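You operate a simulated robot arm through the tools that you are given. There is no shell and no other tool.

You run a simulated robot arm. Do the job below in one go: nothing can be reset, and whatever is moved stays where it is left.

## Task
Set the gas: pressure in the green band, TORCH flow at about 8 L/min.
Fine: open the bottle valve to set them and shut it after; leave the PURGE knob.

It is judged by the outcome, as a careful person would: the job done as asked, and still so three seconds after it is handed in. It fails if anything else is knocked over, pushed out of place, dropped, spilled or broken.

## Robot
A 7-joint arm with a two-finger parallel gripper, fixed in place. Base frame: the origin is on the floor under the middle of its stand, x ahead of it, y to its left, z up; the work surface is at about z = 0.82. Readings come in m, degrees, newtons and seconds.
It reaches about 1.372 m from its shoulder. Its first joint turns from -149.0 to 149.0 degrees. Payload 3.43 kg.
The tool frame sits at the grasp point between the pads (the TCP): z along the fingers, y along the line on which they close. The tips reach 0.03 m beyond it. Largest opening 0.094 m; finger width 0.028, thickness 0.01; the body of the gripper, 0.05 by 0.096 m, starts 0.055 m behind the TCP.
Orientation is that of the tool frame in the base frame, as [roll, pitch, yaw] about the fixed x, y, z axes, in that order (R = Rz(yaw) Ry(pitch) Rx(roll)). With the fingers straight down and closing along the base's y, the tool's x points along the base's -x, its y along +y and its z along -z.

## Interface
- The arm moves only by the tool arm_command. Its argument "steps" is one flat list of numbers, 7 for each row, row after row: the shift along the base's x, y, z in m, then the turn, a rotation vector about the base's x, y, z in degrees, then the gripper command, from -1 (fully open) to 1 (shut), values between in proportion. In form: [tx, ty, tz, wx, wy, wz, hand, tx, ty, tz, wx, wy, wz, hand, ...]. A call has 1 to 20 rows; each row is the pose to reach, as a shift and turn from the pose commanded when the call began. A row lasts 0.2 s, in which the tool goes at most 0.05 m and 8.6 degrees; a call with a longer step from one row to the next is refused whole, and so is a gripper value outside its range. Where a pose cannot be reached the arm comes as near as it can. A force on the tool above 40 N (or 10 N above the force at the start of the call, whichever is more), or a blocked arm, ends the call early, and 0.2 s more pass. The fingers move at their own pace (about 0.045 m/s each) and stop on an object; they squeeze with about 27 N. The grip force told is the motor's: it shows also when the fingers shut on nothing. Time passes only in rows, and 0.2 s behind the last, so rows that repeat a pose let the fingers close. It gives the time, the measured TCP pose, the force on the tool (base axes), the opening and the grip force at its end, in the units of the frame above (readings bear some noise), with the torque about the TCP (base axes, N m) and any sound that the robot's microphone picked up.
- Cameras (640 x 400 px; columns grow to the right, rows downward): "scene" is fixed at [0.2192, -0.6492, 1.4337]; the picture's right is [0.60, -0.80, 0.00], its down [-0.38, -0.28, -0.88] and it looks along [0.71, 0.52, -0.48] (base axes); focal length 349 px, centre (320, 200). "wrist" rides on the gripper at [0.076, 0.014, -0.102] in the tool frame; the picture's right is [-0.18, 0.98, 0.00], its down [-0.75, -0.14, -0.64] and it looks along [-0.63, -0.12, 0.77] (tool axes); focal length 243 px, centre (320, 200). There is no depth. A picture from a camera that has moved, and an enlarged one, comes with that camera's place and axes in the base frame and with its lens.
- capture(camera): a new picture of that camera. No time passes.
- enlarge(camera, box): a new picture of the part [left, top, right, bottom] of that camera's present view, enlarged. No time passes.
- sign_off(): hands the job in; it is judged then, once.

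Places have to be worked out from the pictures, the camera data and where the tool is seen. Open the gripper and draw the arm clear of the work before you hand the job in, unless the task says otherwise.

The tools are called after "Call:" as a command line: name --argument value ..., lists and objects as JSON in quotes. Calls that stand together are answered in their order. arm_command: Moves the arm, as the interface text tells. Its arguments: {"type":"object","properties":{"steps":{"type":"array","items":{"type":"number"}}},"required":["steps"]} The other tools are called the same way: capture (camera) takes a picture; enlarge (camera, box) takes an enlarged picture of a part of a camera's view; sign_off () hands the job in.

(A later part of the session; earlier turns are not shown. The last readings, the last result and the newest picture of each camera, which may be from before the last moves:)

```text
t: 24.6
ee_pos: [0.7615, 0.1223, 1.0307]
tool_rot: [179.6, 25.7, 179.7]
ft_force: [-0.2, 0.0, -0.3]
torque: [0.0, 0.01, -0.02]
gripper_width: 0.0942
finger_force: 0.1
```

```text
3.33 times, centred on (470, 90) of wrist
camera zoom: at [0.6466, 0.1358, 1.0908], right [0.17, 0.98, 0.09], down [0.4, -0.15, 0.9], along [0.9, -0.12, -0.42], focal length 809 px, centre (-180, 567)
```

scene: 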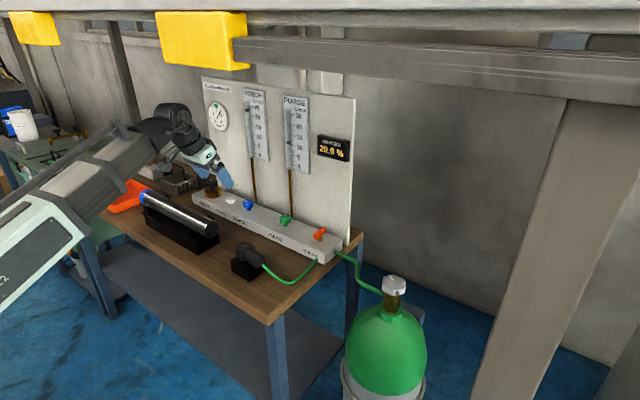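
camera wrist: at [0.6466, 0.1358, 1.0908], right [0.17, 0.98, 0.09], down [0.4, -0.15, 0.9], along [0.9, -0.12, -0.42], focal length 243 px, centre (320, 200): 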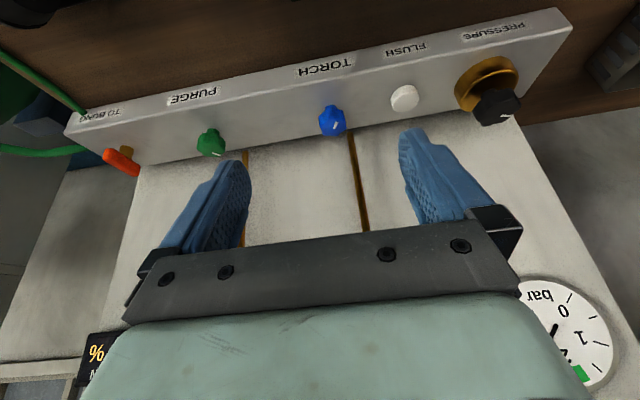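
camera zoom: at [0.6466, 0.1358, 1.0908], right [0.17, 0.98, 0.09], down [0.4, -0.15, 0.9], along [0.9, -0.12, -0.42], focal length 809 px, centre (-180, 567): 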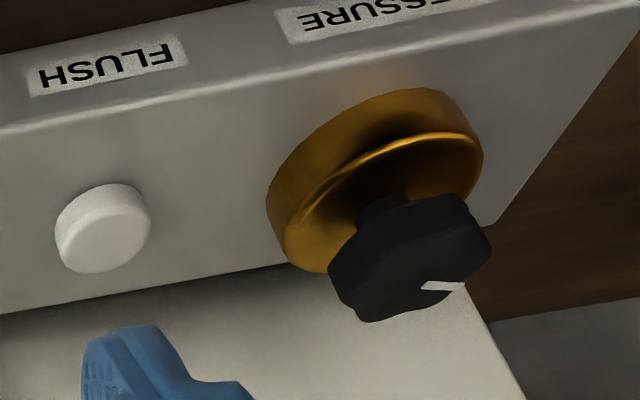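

TORCH knob triangulates to (0.886, 0.130), top z≈0.883, about 33 mm across; the manifold top is at ≈0.849 and the FLUSH button about 9 cm to its left. I'll approach with a partly opened gripper so the pads straddle only the blue knob.

Call:
arm_command --steps '[0.025, 0.002, -0.02, 0, 0, 0, -0.3, 0.05, 0.004, -0.043, 0, 0, 0, -0.3, 0.075, 0.006, -0.065, 0, 0, 0, -0.3, 0.0996, 0.008, -0.086, 0, 0, 0, -0.3, 0.107, 0.008, -0.105, 0, 0, 0, -0.3, 0.114, 0.008, -0.125, 0, 0, 0, -0.3, 0.1196, 0.008, -0.135, 0, 0, 0, -0.3, 0.1196, 0.008, -0.135, 0, 0, 0, -0.3]'

Call:
capture --camera "wrist"

Call:
enlarge --camera "scene" --box '[180, 130, 320, 250]'

```text
t: 26.4
ee_pos: [0.8793, 0.129, 0.8958]
tool_rot: [179.7, 25.6, 179.8]
ft_force: [-0.9, -0.8, 0.6]
torque: [-0.01, 0.01, 0.03]
gripper_width: 0.0612
finger_force: 0.1
```

```text
taken
camera wrist: at [0.7665, 0.1427, 0.9558], right [0.17, 0.98, 0.09], down [0.4, -0.15, 0.9], along [0.9, -0.12, -0.42], focal length 243 px, centre (320, 200)
```

wrist: 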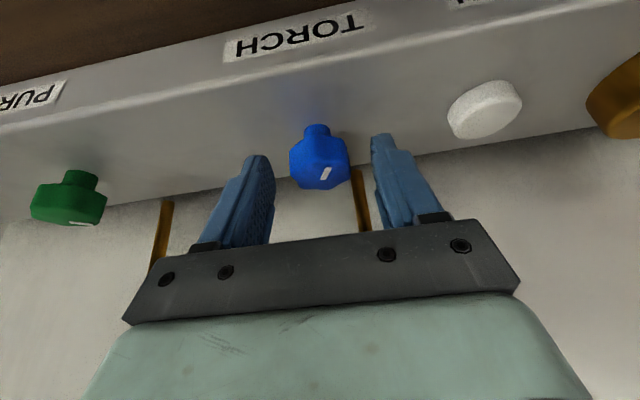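

```text
3.33 times, centred on (250, 190) of scene
camera zoom: at [0.2192, -0.6492, 1.4337], right [0.6, -0.8, 0.0], down [-0.38, -0.28, -0.88], along [0.71, 0.52, -0.48], focal length 1164 px, centre (553, 233)
```

zoom: 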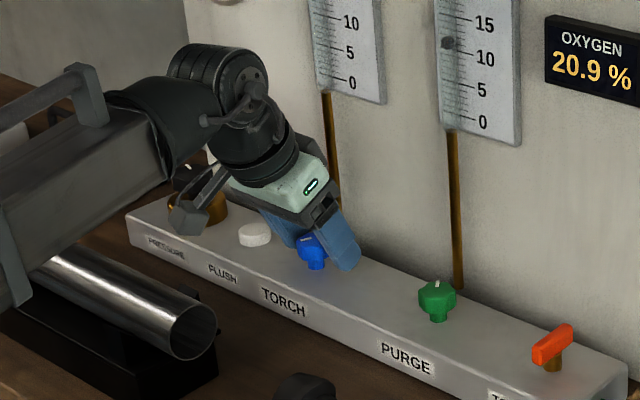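

The knob sits centred between the pads, exactly as predicted. I'll lower 6 mm and close on it.

Call:
arm_command --steps '[0.0005, 0.001, -0.003, 0, 0, 0, -0.3, 0.0005, 0.001, -0.006, 0, 0, 0, -0.3, 0.0005, 0.001, -0.006, 0, 0, 0, 0.2, 0.0005, 0.001, -0.006, 0, 0, 0, 1, 0.0005, 0.001, -0.006, 0, 0, 0, 1, 0.0005, 0.001, -0.006, 0, 0, 0, 1, 0.0005, 0.001, -0.006, 0, 0, 0, 1]'

Call:
enlarge --camera "wrist" --box '[220, 90, 420, 240]'

Call:
capture --camera "scene"

```text
t: 27.5
ee_pos: [0.8802, 0.1298, 0.8932]
tool_rot: [180.0, 25.8, 179.9]
ft_force: [-5.6, 8.4, 9.2]
torque: [-0.76, -0.17, 0.12]
gripper_width: 0.0344
finger_force: 17.9
stopped in row 5: the force on the tool passed its limit at 45 N (the readings are from after the stop); the commanded pose is now the measured one
```

```text
2.67 times, centred on (320, 165) of wrist
camera zoom: at [0.7663, 0.1433, 0.952], right [0.17, 0.98, 0.08], down [0.4, -0.14, 0.91], along [0.9, -0.12, -0.41], focal length 647 px, centre (320, 293)
```

zoom: 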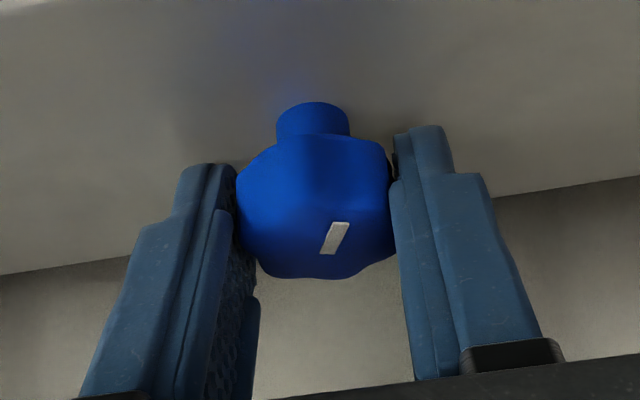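

```text
taken
```

scene: 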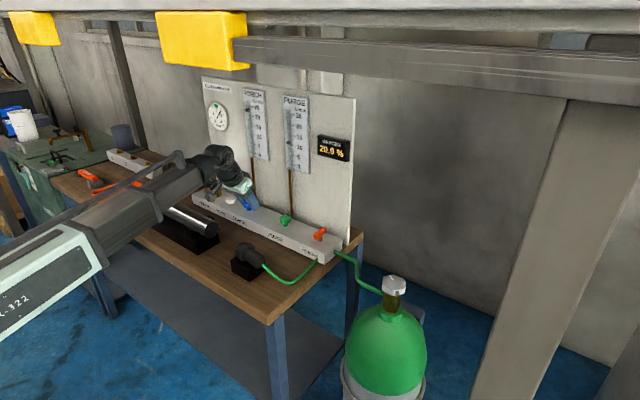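

The knob is between the pads, but the call stopped on a brief 45 N spike as they closed. The commanded pose has now reset to the measured one, so I'll continue closing from here.

Call:
arm_command --steps '[0, 0.0005, 0.0005, 0, 0, 0, 1, 0, 0.0005, 0.0005, 0, 0, 0, 1, 0, 0.0005, 0.0005, 0, 0, 0, 1]'

Call:
enlarge --camera "scene" --box '[200, 80, 320, 220]'

```text
t: 28.3
ee_pos: [0.8802, 0.1286, 0.8923]
tool_rot: [179.9, 25.8, 179.8]
ft_force: [-12.3, 22.6, 9.6]
torque: [-0.33, -0.16, 0.1]
gripper_width: 0.0325
finger_force: 45.1
```

```text
2.86 times, centred on (260, 150) of scene
camera zoom: at [0.2192, -0.6492, 1.4337], right [0.6, -0.8, 0.0], down [-0.38, -0.28, -0.88], along [0.71, 0.52, -0.48], focal length 998 px, centre (491, 343)
```

zoom: 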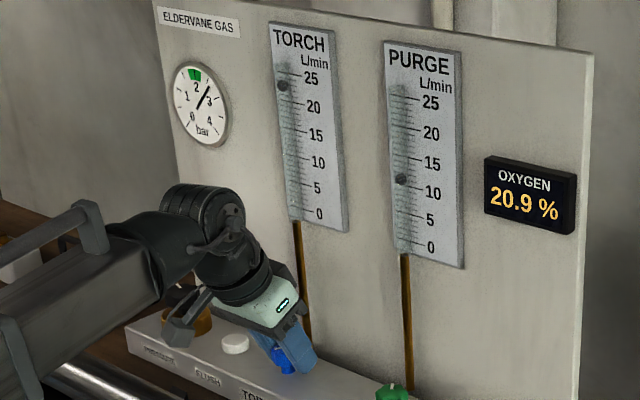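

The gauge and TORCH tube are both readable while I hold the knob. I'll make a small clockwise test turn of 15° about the knob axis and see how the float responds.

Call:
arm_command --steps '[0.0, 0.0003, 0, 0, 0, -5, 1, 0.0001, 0.0006, 0, 0, 0, -10, 1, 0.0002, 0.0009, 0, 0, 0, -15, 1, 0.0002, 0.0009, 0, 0, 0, -15, 1, 0.0002, 0.0009, 0, 0, 0, -15, 1]'

Call:
enlarge --camera "scene" --box '[200, 80, 320, 180]'

Call:
enlarge --camera "wrist" --box '[220, 90, 420, 240]'

```text
t: 29.5
ee_pos: [0.88, 0.1299, 0.8939]
tool_rot: [179.8, 25.7, 164.8]
ft_force: [-21.1, 20.2, 15.9]
torque: [0.57, 0.25, -0.03]
gripper_width: 0.0324
finger_force: 44.7
```

```text
4.00 times, centred on (260, 130) of scene
camera zoom: at [0.2192, -0.6492, 1.4337], right [0.6, -0.8, 0.0], down [-0.38, -0.28, -0.88], along [0.71, 0.52, -0.48], focal length 1396 px, centre (560, 480)
```

zoom: 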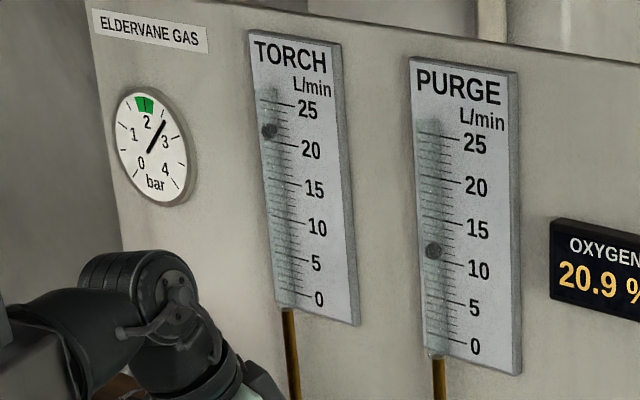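

```text
2.67 times, centred on (320, 165) of wrist
camera zoom: at [0.7739, 0.1734, 0.9523], right [0.42, 0.9, 0.08], down [0.35, -0.24, 0.91], along [0.84, -0.35, -0.42], focal length 647 px, centre (320, 293)
```

zoom: 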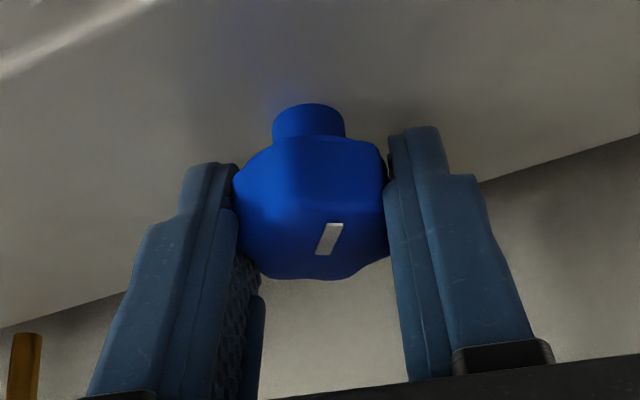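

Clockwise lowers TORCH flow (now ~22), and the knob turns with the grip. Side force is building, so I'll nudge -1.5 mm in x and +1 mm in y to relieve it before turning further.

Call:
arm_command --steps '[-0.0015, 0.0, 0, 0, 0, 0, 1, -0.0015, 0.0, 0, 0, 0, 0, 1]'

```text
t: 30.1
ee_pos: [0.8802, 0.1304, 0.8933]
tool_rot: [179.8, 25.9, 164.8]
ft_force: [-6.7, 21.2, 13.5]
torque: [0.4, 0.68, -0.02]
gripper_width: 0.0327
finger_force: 45.3
```

That relieved x, so the reported force is the push on the tool. I'll shift +1.5 mm in y and +1 mm in z too, and turn another 20° clockwise.

Call:
arm_command --steps '[0, 0.0015, 0.001, 0, 0, 0, 1, 0, 0.0019, 0.001, 0, 0, -5, 1, 0, 0.0023, 0.001, 0, 0, -10, 1, 0, 0.0027, 0.001, 0, 0, -15, 1, 0, 0.003, 0.001, 0, 0, -20, 1, 0, 0.003, 0.001, 0, 0, -20, 1]'

Call:
enlarge --camera "scene" --box '[200, 80, 320, 180]'

Call:
enlarge --camera "wrist" --box '[220, 90, 420, 240]'

```text
t: 31.5
ee_pos: [0.8802, 0.1305, 0.8931]
tool_rot: [-179.8, 25.9, 144.8]
ft_force: [0.1, -10.5, -9.6]
torque: [0.21, 0.11, 0.0]
gripper_width: 0.0325
finger_force: 45.1
```

```text
4.00 times, centred on (260, 130) of scene
camera zoom: at [0.2192, -0.6492, 1.4337], right [0.6, -0.8, 0.0], down [-0.38, -0.28, -0.88], along [0.71, 0.52, -0.48], focal length 1396 px, centre (560, 480)
```

zoom: 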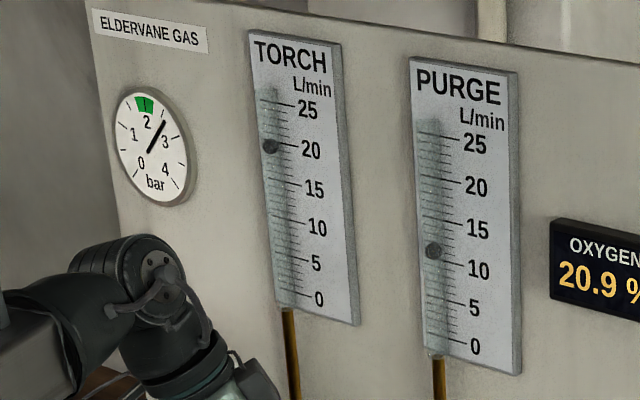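

```text
2.67 times, centred on (320, 165) of wrist
camera zoom: at [0.7952, 0.2076, 0.952], right [0.7, 0.71, 0.08], down [0.25, -0.34, 0.91], along [0.67, -0.62, -0.41], focal length 647 px, centre (320, 293)
```

zoom: 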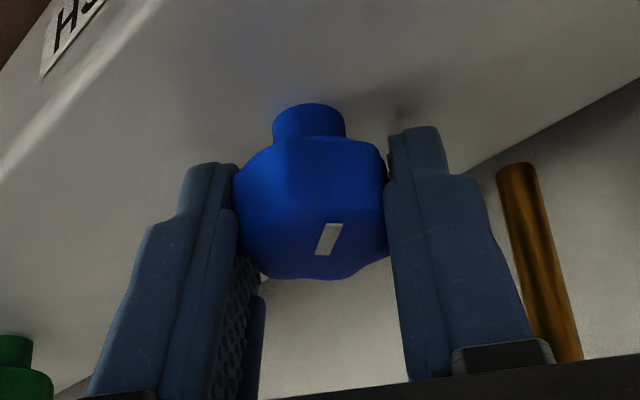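

TORCH reads about 20 now, roughly 0.095 L/min per degree, so I need about 115° more clockwise. I'll release, rotate back one 60° lobe pitch around the knob, and regrip.

Call:
arm_command --steps '[0, 0, 0, 0, 0, 0, 0.0, 0, 0, 0, 0, 0, 0, -0.3, 0, 0, 0, 0, 0, 0, -0.3, 0, -0.0004, 0, 0, 0, 7.5, -0.3, 0, -0.0008, 0, 0, 0, 15, -0.3, 0, -0.0012, 0, 0, 0, 22.5, -0.3, 0, -0.0016, 0, 0, 0, 30, -0.3, 0, -0.002, 0, 0, 0, 37.5, -0.3, 0, -0.0023, 0, 0, 0, 45, -0.3, 0, -0.0026, 0, 0, 0, 52.5, -0.3, 0, -0.003, 0, 0, 0, 60, -0.3, 0, -0.003, 0, 0, 0, 60, -0.3]'

Call:
enlarge --camera "wrist" --box '[220, 90, 420, 240]'

Call:
enlarge --camera "scene" --box '[200, 80, 320, 180]'

```text
t: 34.1
ee_pos: [0.8797, 0.1288, 0.8932]
tool_rot: [180.0, 25.8, -155.0]
ft_force: [0.6, -0.5, 0.3]
torque: [0.01, -0.01, 0.04]
gripper_width: 0.0612
finger_force: 0.1
```

```text
2.67 times, centred on (320, 165) of wrist
camera zoom: at [0.7703, 0.0938, 0.9527], right [-0.26, 0.96, 0.08], down [0.42, 0.04, 0.91], along [0.87, 0.27, -0.42], focal length 647 px, centre (320, 293)
```

zoom: 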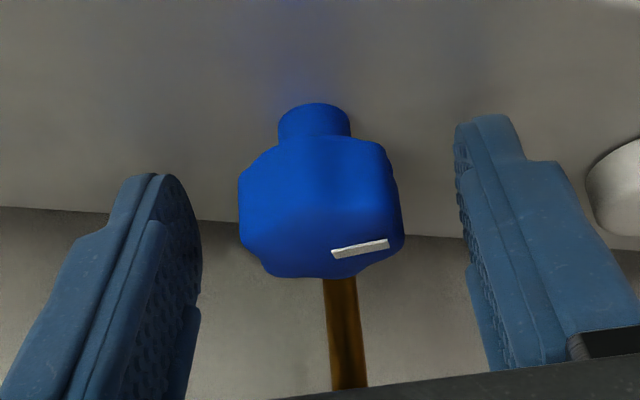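

```text
4.00 times, centred on (260, 130) of scene
camera zoom: at [0.2192, -0.6492, 1.4337], right [0.6, -0.8, 0.0], down [-0.38, -0.28, -0.88], along [0.71, 0.52, -0.48], focal length 1396 px, centre (560, 480)
```

zoom: 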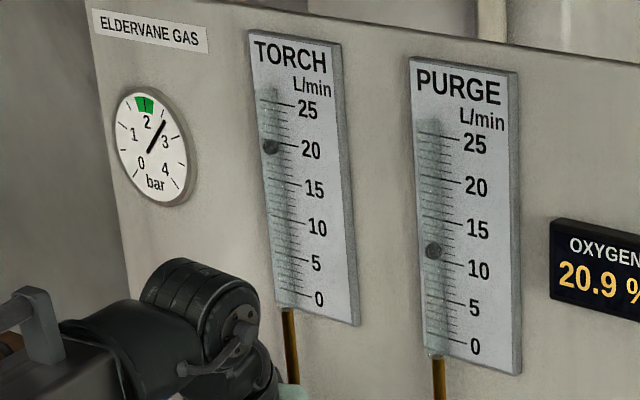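

The knob is centred between the open pads and the mark shows it turned 35°. I'll close again and check the side forces before turning.

Call:
arm_command --steps '[0, 0, 0.0005, 0, 0, 0, 0.2, 0, 0, 0.0005, 0, 0, 0, 0.6, 0, 0, 0.0005, 0, 0, 0, 1, 0, 0, 0.0005, 0, 0, 0, 1, 0, 0, 0.0005, 0, 0, 0, 1]'

```text
t: 35.3
ee_pos: [0.8781, 0.1292, 0.8948]
tool_rot: [179.9, 25.8, -155.2]
ft_force: [-6.1, 9.7, -2.1]
torque: [0.15, 0.01, 0.02]
gripper_width: 0.032
finger_force: 44.8
```

Grip is firm with under 12 N of side load. I'll turn 56° clockwise about the knob axis with small compensating shifts.

Call:
arm_command --steps '[-0.0003, 0.0008, 0, 0, 0, -7, 1, -0.0003, 0.0012, 0, 0, 0, -14, 1, -0.0003, 0.0016, 0, 0, 0, -21, 1, -0.0002, 0.002, 0, 0, 0, -28, 1, -0.0001, 0.0024, 0, 0, 0, -35, 1, 0, 0.0028, 0, 0, 0, -42, 1, 0, 0.0032, 0, 0, 0, -49, 1, 0, 0.0036, 0, 0, 0, -56, 1, 0, 0.0036, 0, 0, 0, -56, 1]'

Call:
enlarge --camera "scene" --box '[200, 80, 320, 180]'

Call:
enlarge --camera "wrist" --box '[220, 90, 420, 240]'

```text
t: 37.3
ee_pos: [0.879, 0.131, 0.8953]
tool_rot: [-179.8, 25.7, 148.7]
ft_force: [-13.0, -16.3, -4.4]
torque: [-0.1, -0.29, -0.04]
gripper_width: 0.0322
finger_force: 44.9
```

```text
4.00 times, centred on (260, 130) of scene
camera zoom: at [0.2192, -0.6492, 1.4337], right [0.6, -0.8, 0.0], down [-0.38, -0.28, -0.88], along [0.71, 0.52, -0.48], focal length 1396 px, centre (560, 480)
```

zoom: 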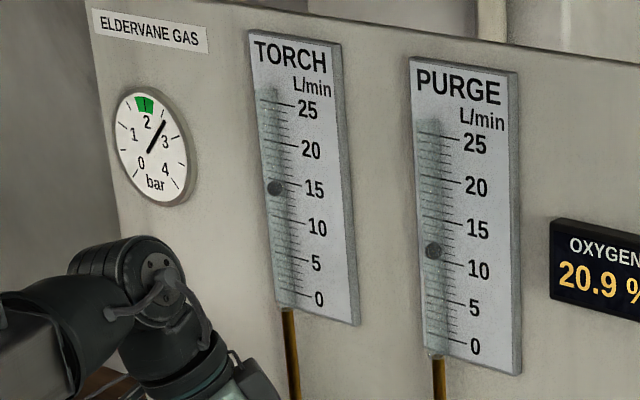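

```text
2.67 times, centred on (320, 165) of wrist
camera zoom: at [0.7894, 0.202, 0.9531], right [0.65, 0.75, 0.08], down [0.27, -0.33, 0.91], along [0.71, -0.57, -0.41], focal length 647 px, centre (320, 293)
```

zoom: 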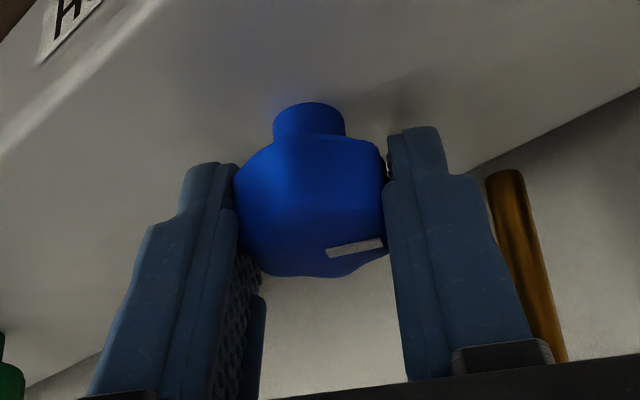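

TORCH is about 14.7 with pressure still 2.58 bar, so flow follows the knob linearly. At 2.0 bar I need about 8, which means about 9.1 at the current pressure, or ~58° more. I'll regrip once again.

Call:
arm_command --steps '[0, 0, 0, 0, 0, 0, 0.0, 0, 0, 0, 0, 0, 0, -0.3, 0, 0, 0, 0, 0, 0, -0.3, 0, -0.0005, 0, 0, 0, 7.5, -0.3, 0, -0.001, 0, 0, 0, 15, -0.3, 0, -0.0015, 0, 0, 0, 22.5, -0.3, 0, -0.002, 0, 0, 0, 30, -0.3, 0, -0.0024, 0, 0, 0, 37.5, -0.3, 0, -0.0028, 0, 0, 0, 45, -0.3, 0, -0.0032, 0, 0, 0, 52.5, -0.3, 0, -0.0036, 0, 0, 0, 60, -0.3, 0, -0.0036, 0, 0, 0, 60, -0.3, 0, -0.0036, 0, 0, 0, 60, 0.2, 0, -0.0036, 0, 0, 0, 60, 0.6, 0, -0.0036, 0, 0, 0, 60, 1, 0, -0.0036, 0, 0, 0, 60, 1, 0, -0.0036, 0, 0, 0, 60, 1]'

Call:
enlarge --camera "wrist" --box '[220, 90, 420, 240]'

```text
t: 40.9
ee_pos: [0.8788, 0.1299, 0.894]
tool_rot: [-180.0, 25.8, -151.3]
ft_force: [-6.0, 8.2, -1.0]
torque: [0.13, 0.03, 0.03]
gripper_width: 0.0322
finger_force: 45.0
```

```text
2.67 times, centred on (320, 165) of wrist
camera zoom: at [0.7724, 0.0873, 0.953], right [-0.33, 0.94, 0.08], down [0.42, 0.07, 0.91], along [0.85, 0.33, -0.42], focal length 647 px, centre (320, 293)
```

zoom: 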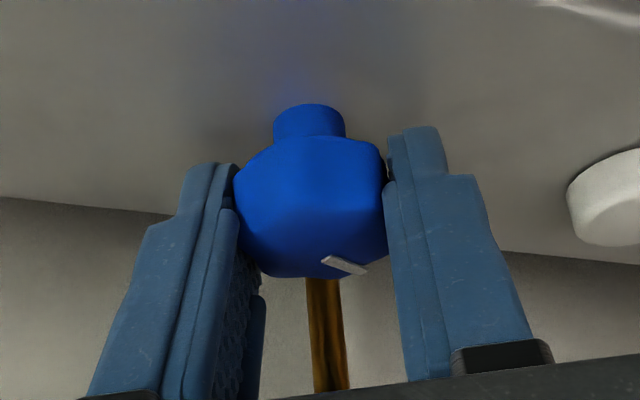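

The knob is gripped cleanly again. I'll turn another 56° clockwise with the same compensating shifts, then read the float.

Call:
arm_command --steps '[-0.0003, 0.0007, 0, 0, 0, -7, 1, -0.0004, 0.001, 0, 0, 0, -14, 1, -0.0004, 0.0013, 0, 0, 0, -21, 1, -0.0004, 0.0016, 0, 0, 0, -28, 1, -0.0004, 0.0019, 0, 0, 0, -35, 1, -0.0004, 0.0022, 0, 0, 0, -42, 1, -0.0004, 0.0025, 0, 0, 0, -49, 1, -0.0004, 0.0028, 0, 0, 0, -56, 1, -0.0004, 0.0028, 0, 0, 0, -56, 1]'

Call:
enlarge --camera "scene" --box '[235, 80, 315, 180]'

Call:
enlarge --camera "scene" --box '[205, 98, 233, 134]'

```text
t: 42.9
ee_pos: [0.8788, 0.131, 0.8941]
tool_rot: [-179.9, 25.8, 152.8]
ft_force: [-9.0, -7.2, -7.6]
torque: [0.06, -0.49, -0.04]
gripper_width: 0.0319
finger_force: 45.0
```

```text
4.00 times, centred on (275, 130) of scene
camera zoom: at [0.2192, -0.6492, 1.4337], right [0.6, -0.8, 0.0], down [-0.38, -0.28, -0.88], along [0.71, 0.52, -0.48], focal length 1396 px, centre (500, 480)
```

zoom: 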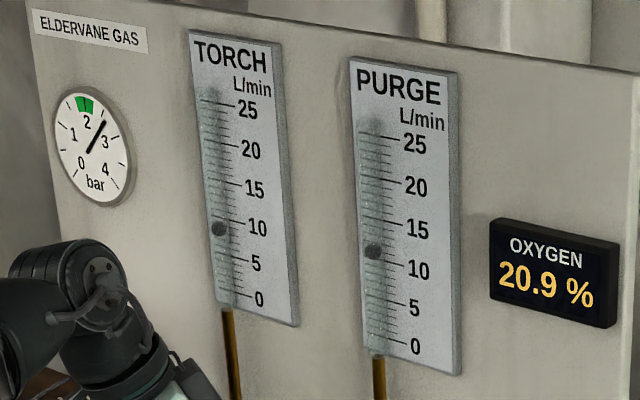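

```text
11.11 times, centred on (219, 116) of scene
camera zoom: at [0.2192, -0.6492, 1.4337], right [0.6, -0.8, 0.0], down [-0.38, -0.28, -0.88], along [0.71, 0.52, -0.48], focal length 3879 px, centre (1442, 1133)
```

zoom: 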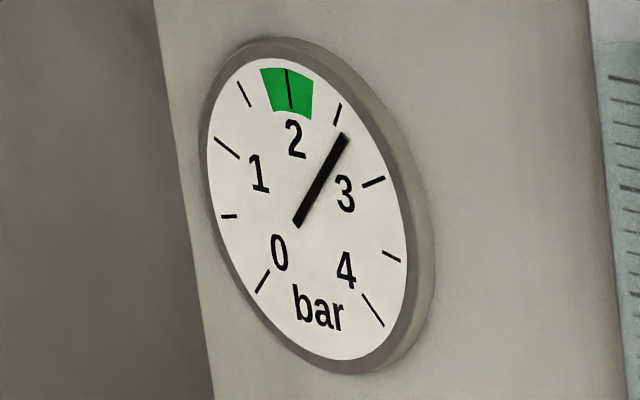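

The TORCH float is near 9–10. I'll take a tight zoom to read it exactly.

Call:
enlarge --camera "scene" --box '[244, 125, 276, 165]'

```text
10.00 times, centred on (260, 145) of scene
camera zoom: at [0.2192, -0.6492, 1.4337], right [0.6, -0.8, 0.0], down [-0.38, -0.28, -0.88], along [0.71, 0.52, -0.48], focal length 3491 px, centre (920, 750)
```

zoom: 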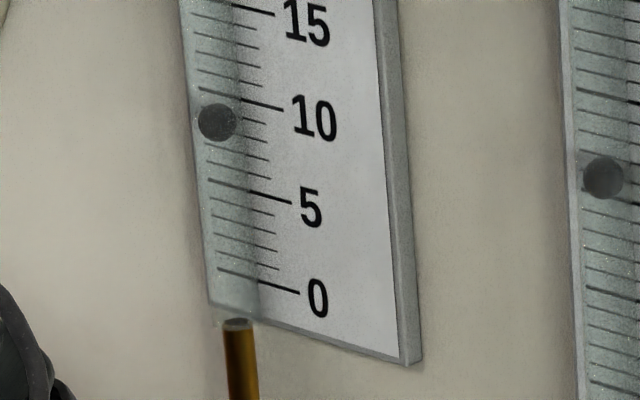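

TORCH reads about 8.4–8.6 now at 2.58 bar. To land at 8 once the pressure drops to 2.0, I want about 9.1, so I'll turn back 6° counter-clockwise and then release.

Call:
arm_command --steps '[0, -0.0004, 0, 0, 0, 3, 1, 0, -0.0008, 0, 0, 0, 6, 1, 0, -0.0008, 0, 0, 0, 6, 1]'

Call:
enlarge --camera "scene" --box '[244, 125, 276, 165]'

```text
t: 43.7
ee_pos: [0.8783, 0.1316, 0.8939]
tool_rot: [-180.0, 25.8, 158.9]
ft_force: [-9.5, -5.4, -7.7]
torque: [-0.43, 0.28, -0.02]
gripper_width: 0.0319
finger_force: 45.0
```

```text
10.00 times, centred on (260, 145) of scene
camera zoom: at [0.2192, -0.6492, 1.4337], right [0.6, -0.8, 0.0], down [-0.38, -0.28, -0.88], along [0.71, 0.52, -0.48], focal length 3491 px, centre (920, 750)
```

zoom: 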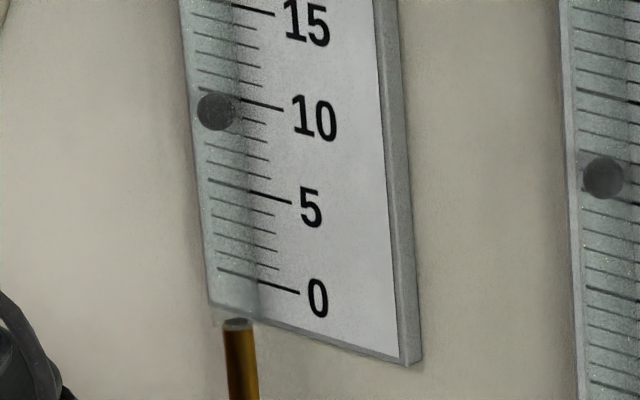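

TORCH reads about 9.0–9.2 at 2.58 bar, as wanted. I'll release, back off upward and move over in front of the black PRESSURE knob, estimated at (0.888, 0.313, top 0.903).

Call:
arm_command --steps '[0, 0, 0, 0, 0, 0, 0, 0, 0, 0, 0, 0, 0, -0.4, 0, 0, 0, 0, 0, 0, -0.4, -0.012, 0, 0.03, 0, 0, 0, -0.4, -0.025, 0, 0.065, 0, 0, 0, -0.4, -0.025, 0.03, 0.08, 0, 0, 5, -0.4, -0.025, 0.065, 0.08, 0, 0, 10, -0.4, -0.025, 0.1, 0.08, 0, 0, 15, -0.4, -0.025, 0.14, 0.08, 0, 0, 21, -0.4, -0.025, 0.182, 0.08, 0, 0, 21, -0.4, -0.025, 0.182, 0.08, 0, 0, 21, -0.4]'

Call:
capture --camera "wrist"

Call:
capture --camera "scene"

```text
t: 46.1
ee_pos: [0.8536, 0.3134, 0.9748]
tool_rot: [180.0, 25.9, 179.9]
ft_force: [-0.1, 0.2, 0.2]
torque: [0.0, -0.02, 0.01]
gripper_width: 0.0658
finger_force: 0.1
```

```text
taken
camera wrist: at [0.7404, 0.329, 1.0331], right [0.17, 0.98, 0.08], down [0.4, -0.14, 0.91], along [0.9, -0.12, -0.42], focal length 243 px, centre (320, 200)
```

wrist: 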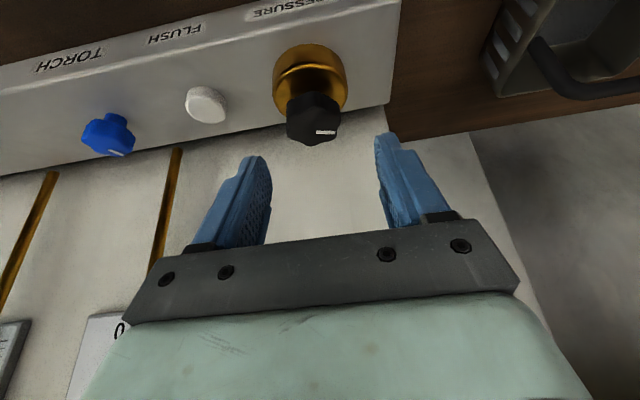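

```text
taken
```

scene: 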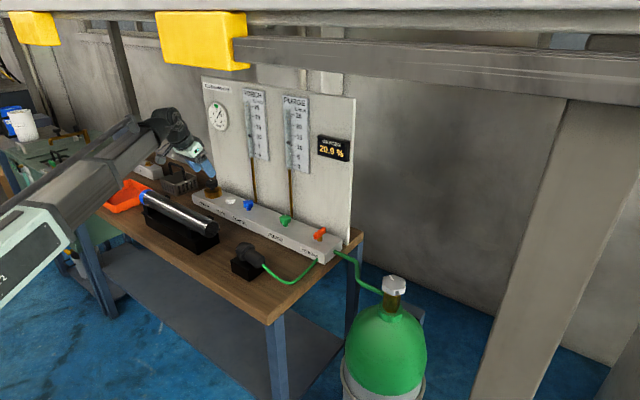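

Call:
enlarge --camera "wrist" --box '[250, 30, 390, 170]'

Call:
enlarge --camera "scene" --box '[180, 150, 260, 220]'

```text
2.86 times, centred on (320, 100) of wrist
camera zoom: at [0.7404, 0.329, 1.0331], right [0.17, 0.98, 0.08], down [0.4, -0.14, 0.91], along [0.9, -0.12, -0.42], focal length 693 px, centre (320, 486)
```

zoom: 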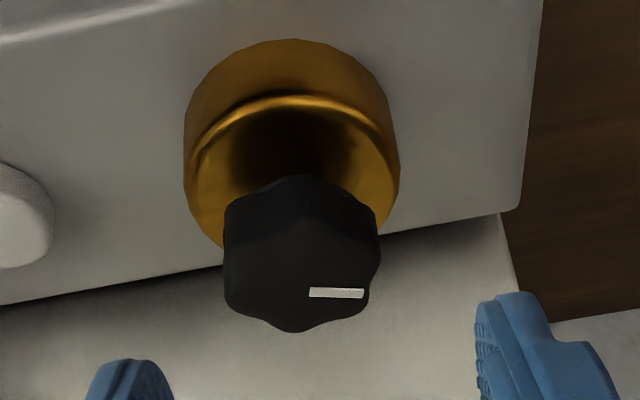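

```text
5.71 times, centred on (220, 185) of scene
camera zoom: at [0.2192, -0.6492, 1.4337], right [0.6, -0.8, 0.0], down [-0.38, -0.28, -0.88], along [0.71, 0.52, -0.48], focal length 1995 px, centre (891, 286)
```

zoom: 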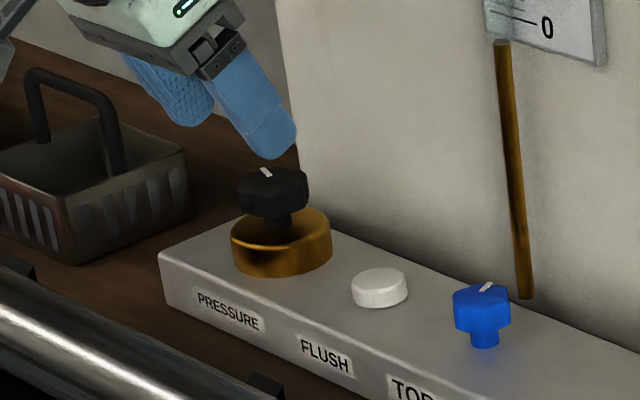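

The PRESSURE knob resolves to (0.886, 0.309), top 0.905, about 44 mm across, with the brass body top at ≈0.867. I'll lower onto it with the pads straddling, tips staying above the brass.

Call:
arm_command --steps '[0.01, -0.001, -0.02, 0, 0, 0, -0.4, 0.02, -0.003, -0.045, 0, 0, 0, -0.4, 0.0265, -0.003, -0.063, 0, 0, 0, -0.4, 0.0265, -0.003, -0.063, 0, 0, 0, -0.4]'

Call:
enlarge --camera "wrist" --box '[220, 90, 420, 240]'

Call:
enlarge --camera "scene" --box '[150, 80, 310, 220]'

```text
t: 47.1
ee_pos: [0.8806, 0.3115, 0.9116]
tool_rot: [-180.0, 25.9, 179.8]
ft_force: [0.3, 0.4, -0.4]
torque: [-0.01, -0.02, -0.04]
gripper_width: 0.0659
finger_force: 0.0
```

```text
2.67 times, centred on (320, 165) of wrist
camera zoom: at [0.7666, 0.3254, 0.9702], right [0.17, 0.98, 0.08], down [0.4, -0.14, 0.91], along [0.9, -0.12, -0.42], focal length 647 px, centre (320, 293)
```

zoom: 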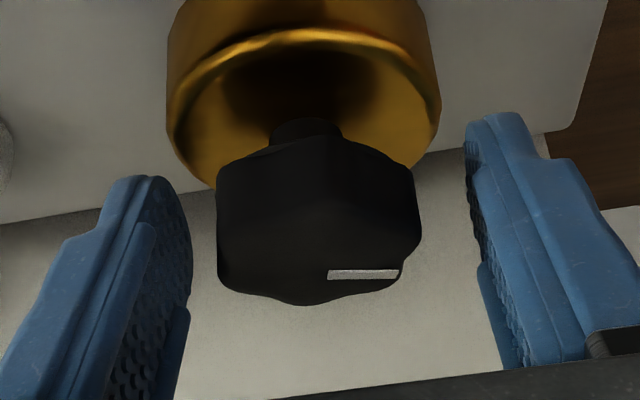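

```text
2.86 times, centred on (230, 150) of scene
camera zoom: at [0.2192, -0.6492, 1.4337], right [0.6, -0.8, 0.0], down [-0.38, -0.28, -0.88], along [0.71, 0.52, -0.48], focal length 998 px, centre (577, 343)
```

zoom: 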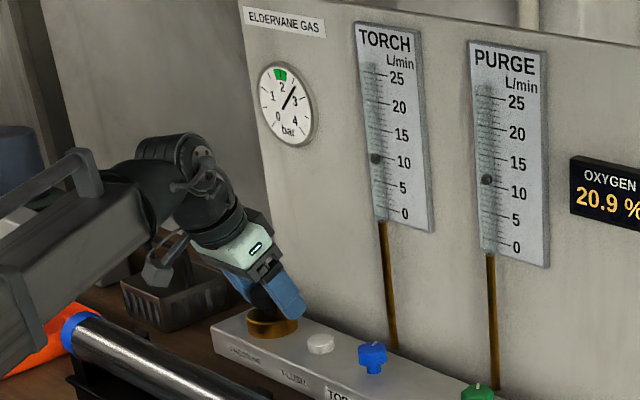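

Well centred, with the gauge in clear view. Closing on the PRESSURE knob.

Call:
arm_command --steps '[0, -0.0005, 0, 0, 0, 0, 0.0, 0, -0.0005, 0, 0, 0, 0, 0.4, 0, -0.0005, 0, 0, 0, 0, 1, 0, -0.0005, 0, 0, 0, 0, 1, 0, -0.0005, 0, 0, 0, 0, 1]'

Call:
enlarge --camera "wrist" --box '[220, 90, 420, 240]'

```text
t: 48.3
ee_pos: [0.8806, 0.3104, 0.9113]
tool_rot: [-180.0, 25.8, 179.8]
ft_force: [-2.5, 3.4, -4.4]
torque: [-0.06, 0.08, -0.15]
gripper_width: 0.0597
finger_force: 44.6
```

```text
2.67 times, centred on (320, 165) of wrist
camera zoom: at [0.7667, 0.3247, 0.9703], right [0.17, 0.98, 0.08], down [0.4, -0.14, 0.91], along [0.9, -0.12, -0.42], focal length 647 px, centre (320, 293)
```

zoom: 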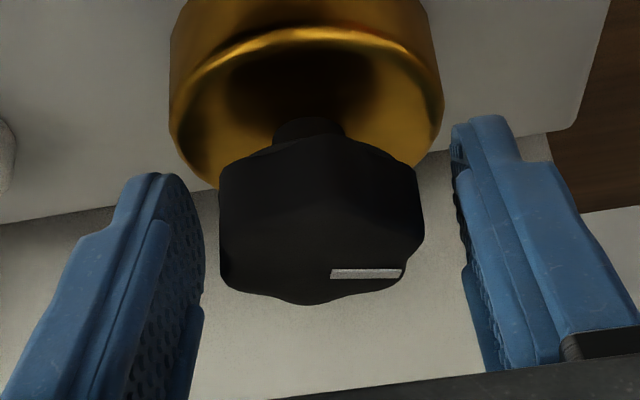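

The fingers stopped at 59.7 mm on the brass body, not the knob: the tips are a bit too low. I'll reopen, raise about 13 mm, and close again.

Call:
arm_command --steps '[0, 0, 0, 0, 0, 0, -0.4, 0, 0, 0, 0, 0, 0, -0.4, 0.0, 0, 0.007, 0, 0, 0, -0.4, 0.0, 0, 0.013, 0, 0, 0, -0.4, 0.0, 0, 0.013, 0, 0, 0, 0.0, 0.0, 0, 0.013, 0, 0, 0, 0.4, 0.0, 0, 0.013, 0, 0, 0, 1, 0.0, 0, 0.013, 0, 0, 0, 1, 0.0, 0, 0.013, 0, 0, 0, 1]'

Call:
enlarge --camera "wrist" --box '[220, 90, 420, 240]'

Call:
enlarge --camera "scene" --box '[180, 140, 260, 220]'

```text
t: 50.3
ee_pos: [0.8803, 0.3091, 0.9242]
tool_rot: [-180.0, 25.8, 179.8]
ft_force: [0.2, 6.2, 1.4]
torque: [0.14, 0.17, 0.02]
gripper_width: 0.0421
finger_force: 45.0
```

```text
2.67 times, centred on (320, 165) of wrist
camera zoom: at [0.7668, 0.3246, 0.9834], right [0.17, 0.98, 0.08], down [0.4, -0.14, 0.91], along [0.9, -0.12, -0.42], focal length 647 px, centre (320, 293)
```

zoom: 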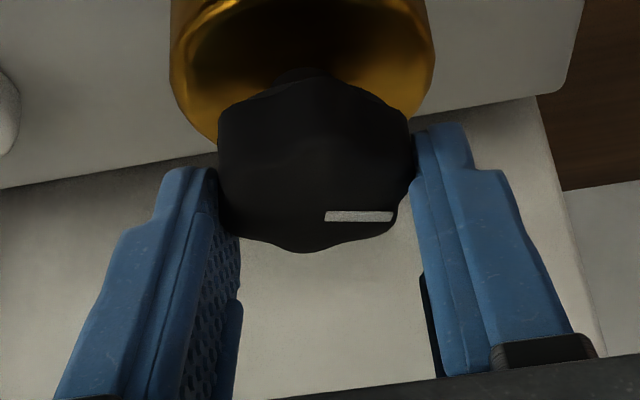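

```text
5.00 times, centred on (220, 180) of scene
camera zoom: at [0.2192, -0.6492, 1.4337], right [0.6, -0.8, 0.0], down [-0.38, -0.28, -0.88], along [0.71, 0.52, -0.48], focal length 1746 px, centre (820, 300)
```

zoom: 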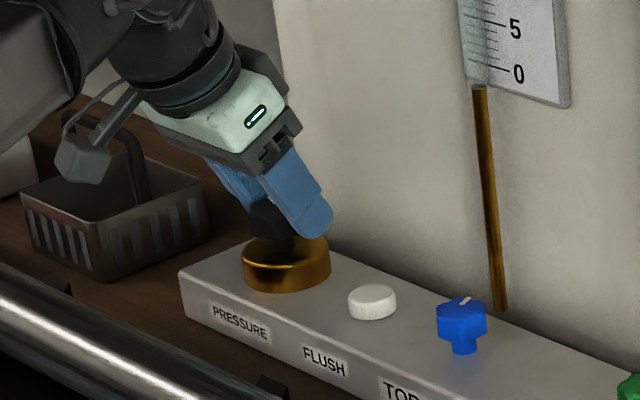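

Now it grips the black knob itself (42.1 mm) with low side force. I'll try a 15° counter-clockwise test turn and check the gauge.

Call:
arm_command --steps '[0, -0.0003, 0, 0, 0, 5, 1, 0, -0.0006, 0, 0, 0, 10, 1, 0.0001, -0.001, 0, 0, 0, 15, 1, 0.0001, -0.001, 0, 0, 0, 15, 1, 0.0001, -0.001, 0, 0, 0, 15, 1]'

Call:
enlarge --camera "scene" --box '[205, 98, 233, 134]'

Call:
enlarge --camera "wrist" --box '[220, 90, 420, 240]'

```text
t: 51.5
ee_pos: [0.8792, 0.309, 0.9254]
tool_rot: [179.9, 26.0, -165.2]
ft_force: [-5.1, 23.4, 6.3]
torque: [-0.17, -0.11, -0.01]
gripper_width: 0.0419
finger_force: 45.2
```

```text
11.11 times, centred on (219, 116) of scene
camera zoom: at [0.2192, -0.6492, 1.4337], right [0.6, -0.8, 0.0], down [-0.38, -0.28, -0.88], along [0.71, 0.52, -0.48], focal length 3879 px, centre (1442, 1133)
```

zoom: 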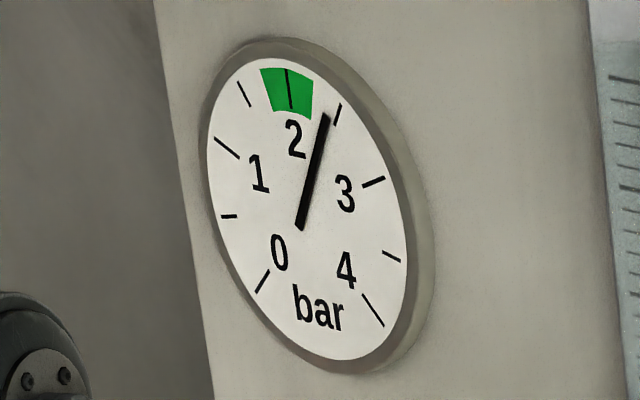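

```text
2.67 times, centred on (320, 165) of wrist
camera zoom: at [0.7669, 0.2947, 0.9833], right [-0.09, 0.99, 0.08], down [0.42, -0.04, 0.91], along [0.9, 0.12, -0.41], focal length 647 px, centre (320, 293)
```

zoom: 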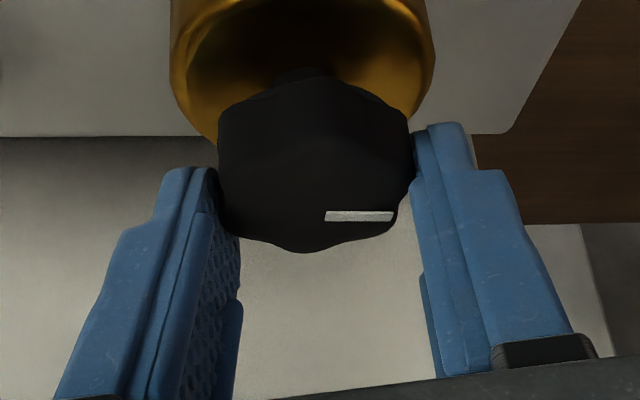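

Counter-clockwise lowers pressure (now ~2.4 bar). I'll relieve the y load by 1 mm and turn another 18°.

Call:
arm_command --steps '[0, 0.0012, 0, 0, 0, 0, 1, 0, 0.001, 0, 0, 0, 6, 1, 0, 0.001, 0, 0, 0, 12, 1, 0, 0.001, 0, 0, 0, 18, 1, 0, 0.001, 0, 0, 0, 18, 1, 0, 0.001, 0, 0, 0, 18, 1]'

Call:
enlarge --camera "scene" --box '[205, 98, 233, 134]'

Call:
enlarge --camera "scene" --box '[244, 125, 276, 165]'

```text
t: 52.9
ee_pos: [0.8808, 0.3112, 0.9237]
tool_rot: [179.8, 25.9, -147.1]
ft_force: [-0.5, 24.0, 9.5]
torque: [-0.2, -0.12, -0.03]
gripper_width: 0.0419
finger_force: 45.4
```

```text
11.11 times, centred on (219, 116) of scene
camera zoom: at [0.2192, -0.6492, 1.4337], right [0.6, -0.8, 0.0], down [-0.38, -0.28, -0.88], along [0.71, 0.52, -0.48], focal length 3879 px, centre (1442, 1133)
```

zoom: 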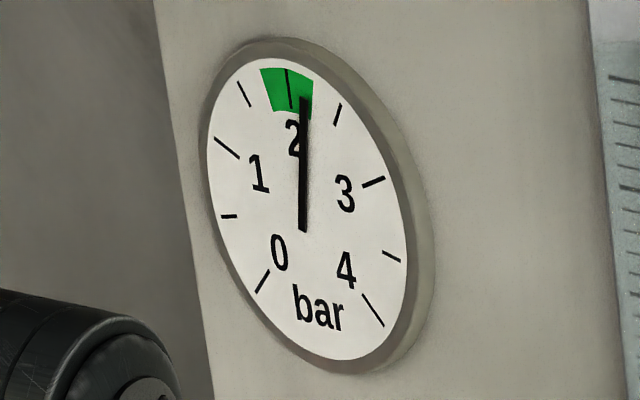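

```text
10.00 times, centred on (260, 145) of scene
camera zoom: at [0.2192, -0.6492, 1.4337], right [0.6, -0.8, 0.0], down [-0.38, -0.28, -0.88], along [0.71, 0.52, -0.48], focal length 3491 px, centre (920, 750)
```

zoom: 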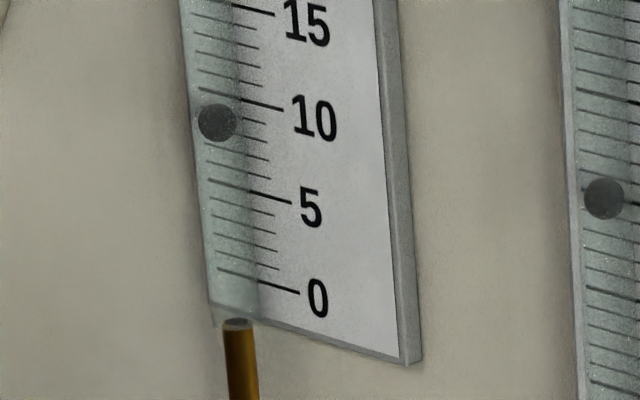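

Needle is at about 2.15 bar, at the right side of the green band, with TORCH about 8.4. I'll turn 12° more to centre it, easing +2 mm in y to reduce the side load.

Call:
arm_command --steps '[0, 0.0015, 0, 0, 0, 0, 1, 0, 0.0018, 0, 0, 0, 4, 1, 0, 0.002, 0, 0, 0, 8, 1, 0, 0.002, 0, 0, 0, 12, 1, 0, 0.002, 0, 0, 0, 12, 1, 0, 0.002, 0, 0, 0, 12, 1]'

Call:
enlarge --camera "scene" --box '[205, 98, 233, 134]'

Call:
enlarge --camera "scene" --box '[244, 125, 276, 165]'

```text
t: 54.3
ee_pos: [0.8799, 0.3097, 0.9238]
tool_rot: [-179.9, 25.7, -135.2]
ft_force: [-4.3, -1.2, 10.6]
torque: [-0.12, 0.29, -0.03]
gripper_width: 0.042
finger_force: 44.7
```

```text
11.11 times, centred on (219, 116) of scene
camera zoom: at [0.2192, -0.6492, 1.4337], right [0.6, -0.8, 0.0], down [-0.38, -0.28, -0.88], along [0.71, 0.52, -0.48], focal length 3879 px, centre (1442, 1133)
```

zoom: 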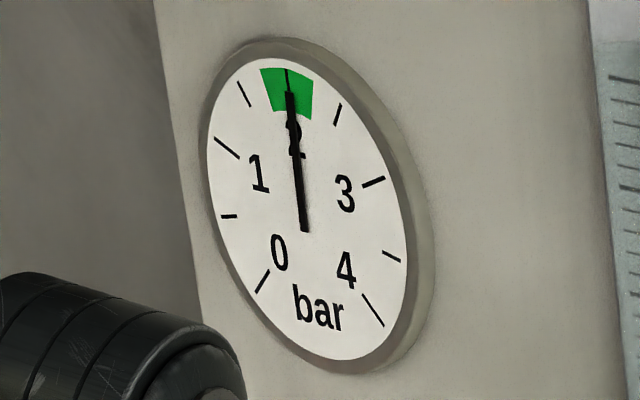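

```text
10.00 times, centred on (260, 145) of scene
camera zoom: at [0.2192, -0.6492, 1.4337], right [0.6, -0.8, 0.0], down [-0.38, -0.28, -0.88], along [0.71, 0.52, -0.48], focal length 3491 px, centre (920, 750)
```

zoom: 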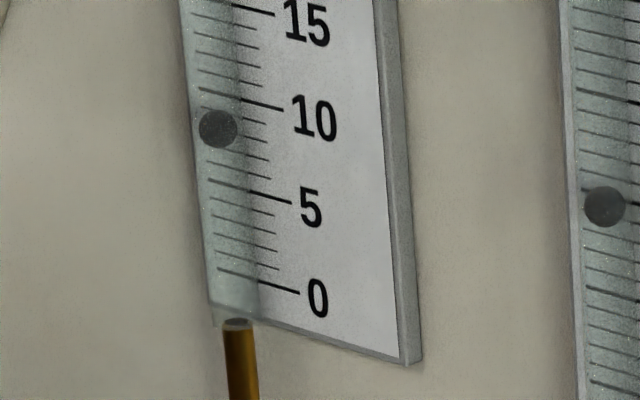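

Pressure is ~2.0 bar, centred in the green, and TORCH reads ~8.0 L/min. I'll release the knob gently, back off upward and re-read.

Call:
arm_command --steps '[0, 0, 0, 0, 0, 0, 0.0, 0, 0, 0, 0, 0, 0, -0.4, 0, 0, 0, 0, 0, 0, -0.4, -0.008, -0.006, 0.03, 0, 0, 0, -0.4, -0.016, -0.012, 0.065, 0, 0, 0, -0.4, -0.03, -0.012, 0.075, 0, 0, -7, -0.4, -0.04, -0.012, 0.075, 0, 0, -14, -0.4, -0.05, -0.012, 0.075, 0, 0, -21, -0.4, -0.06, -0.012, 0.075, 0, 0, -28, -0.4, -0.07, -0.012, 0.075, 0, 0, -35, -0.4, -0.08, -0.012, 0.075, 0, 0, -42, -0.4, -0.08, -0.012, 0.075, 0, 0, -45, -0.4]'

Call:
capture --camera "scene"

Call:
enlarge --camera "scene" --box '[205, 98, 233, 134]'

Call:
enlarge --camera "scene" --box '[244, 125, 276, 165]'

Call:
capture --camera "wrist"

```text
t: 56.9
ee_pos: [0.8009, 0.2989, 0.9995]
tool_rot: [-180.0, 25.8, 179.8]
ft_force: [-0.2, 0.0, 0.7]
torque: [0.0, -0.02, -0.03]
gripper_width: 0.0656
finger_force: 0.1
```

```text
taken
```

scene: 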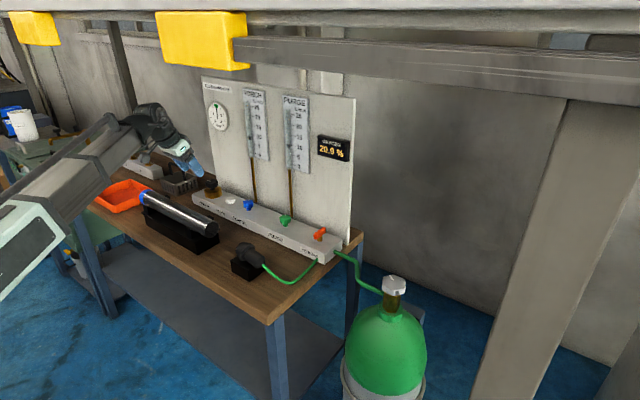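

```text
11.11 times, centred on (219, 116) of scene
camera zoom: at [0.2192, -0.6492, 1.4337], right [0.6, -0.8, 0.0], down [-0.38, -0.28, -0.88], along [0.71, 0.52, -0.48], focal length 3879 px, centre (1442, 1133)
```

zoom: 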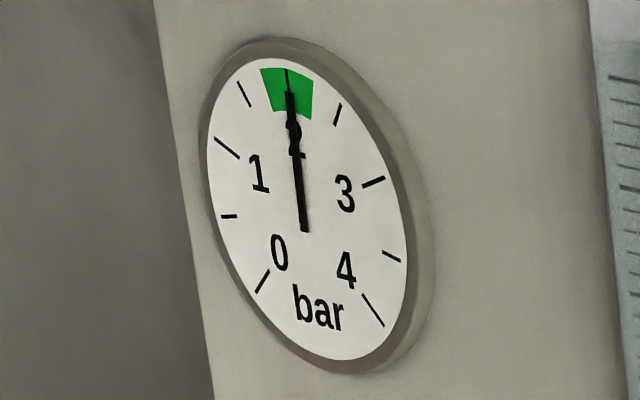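

```text
10.00 times, centred on (260, 145) of scene
camera zoom: at [0.2192, -0.6492, 1.4337], right [0.6, -0.8, 0.0], down [-0.38, -0.28, -0.88], along [0.71, 0.52, -0.48], focal length 3491 px, centre (920, 750)
```

zoom: 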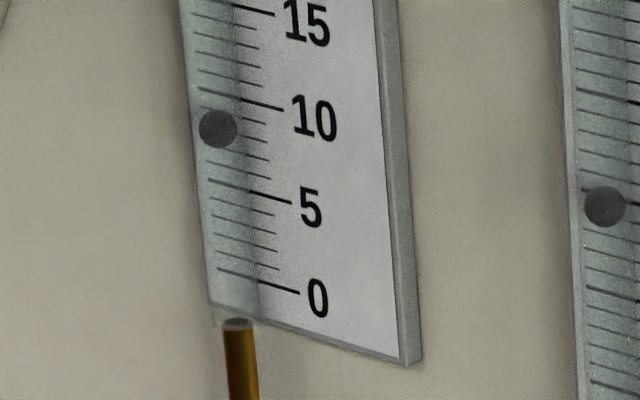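

```text
taken
camera wrist: at [0.6872, 0.3141, 1.0583], right [0.17, 0.98, 0.08], down [0.4, -0.14, 0.91], along [0.9, -0.12, -0.41], focal length 243 px, centre (320, 200)
```

wrist: 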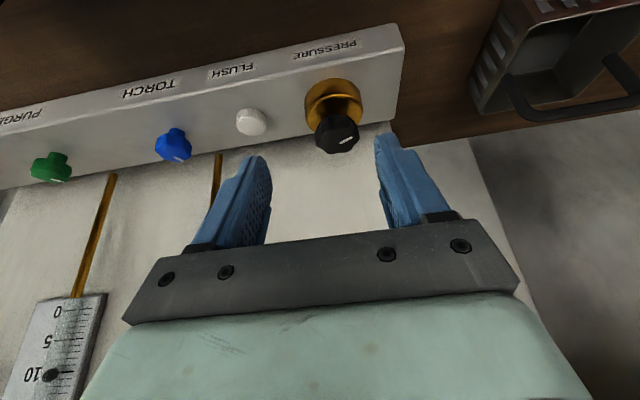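

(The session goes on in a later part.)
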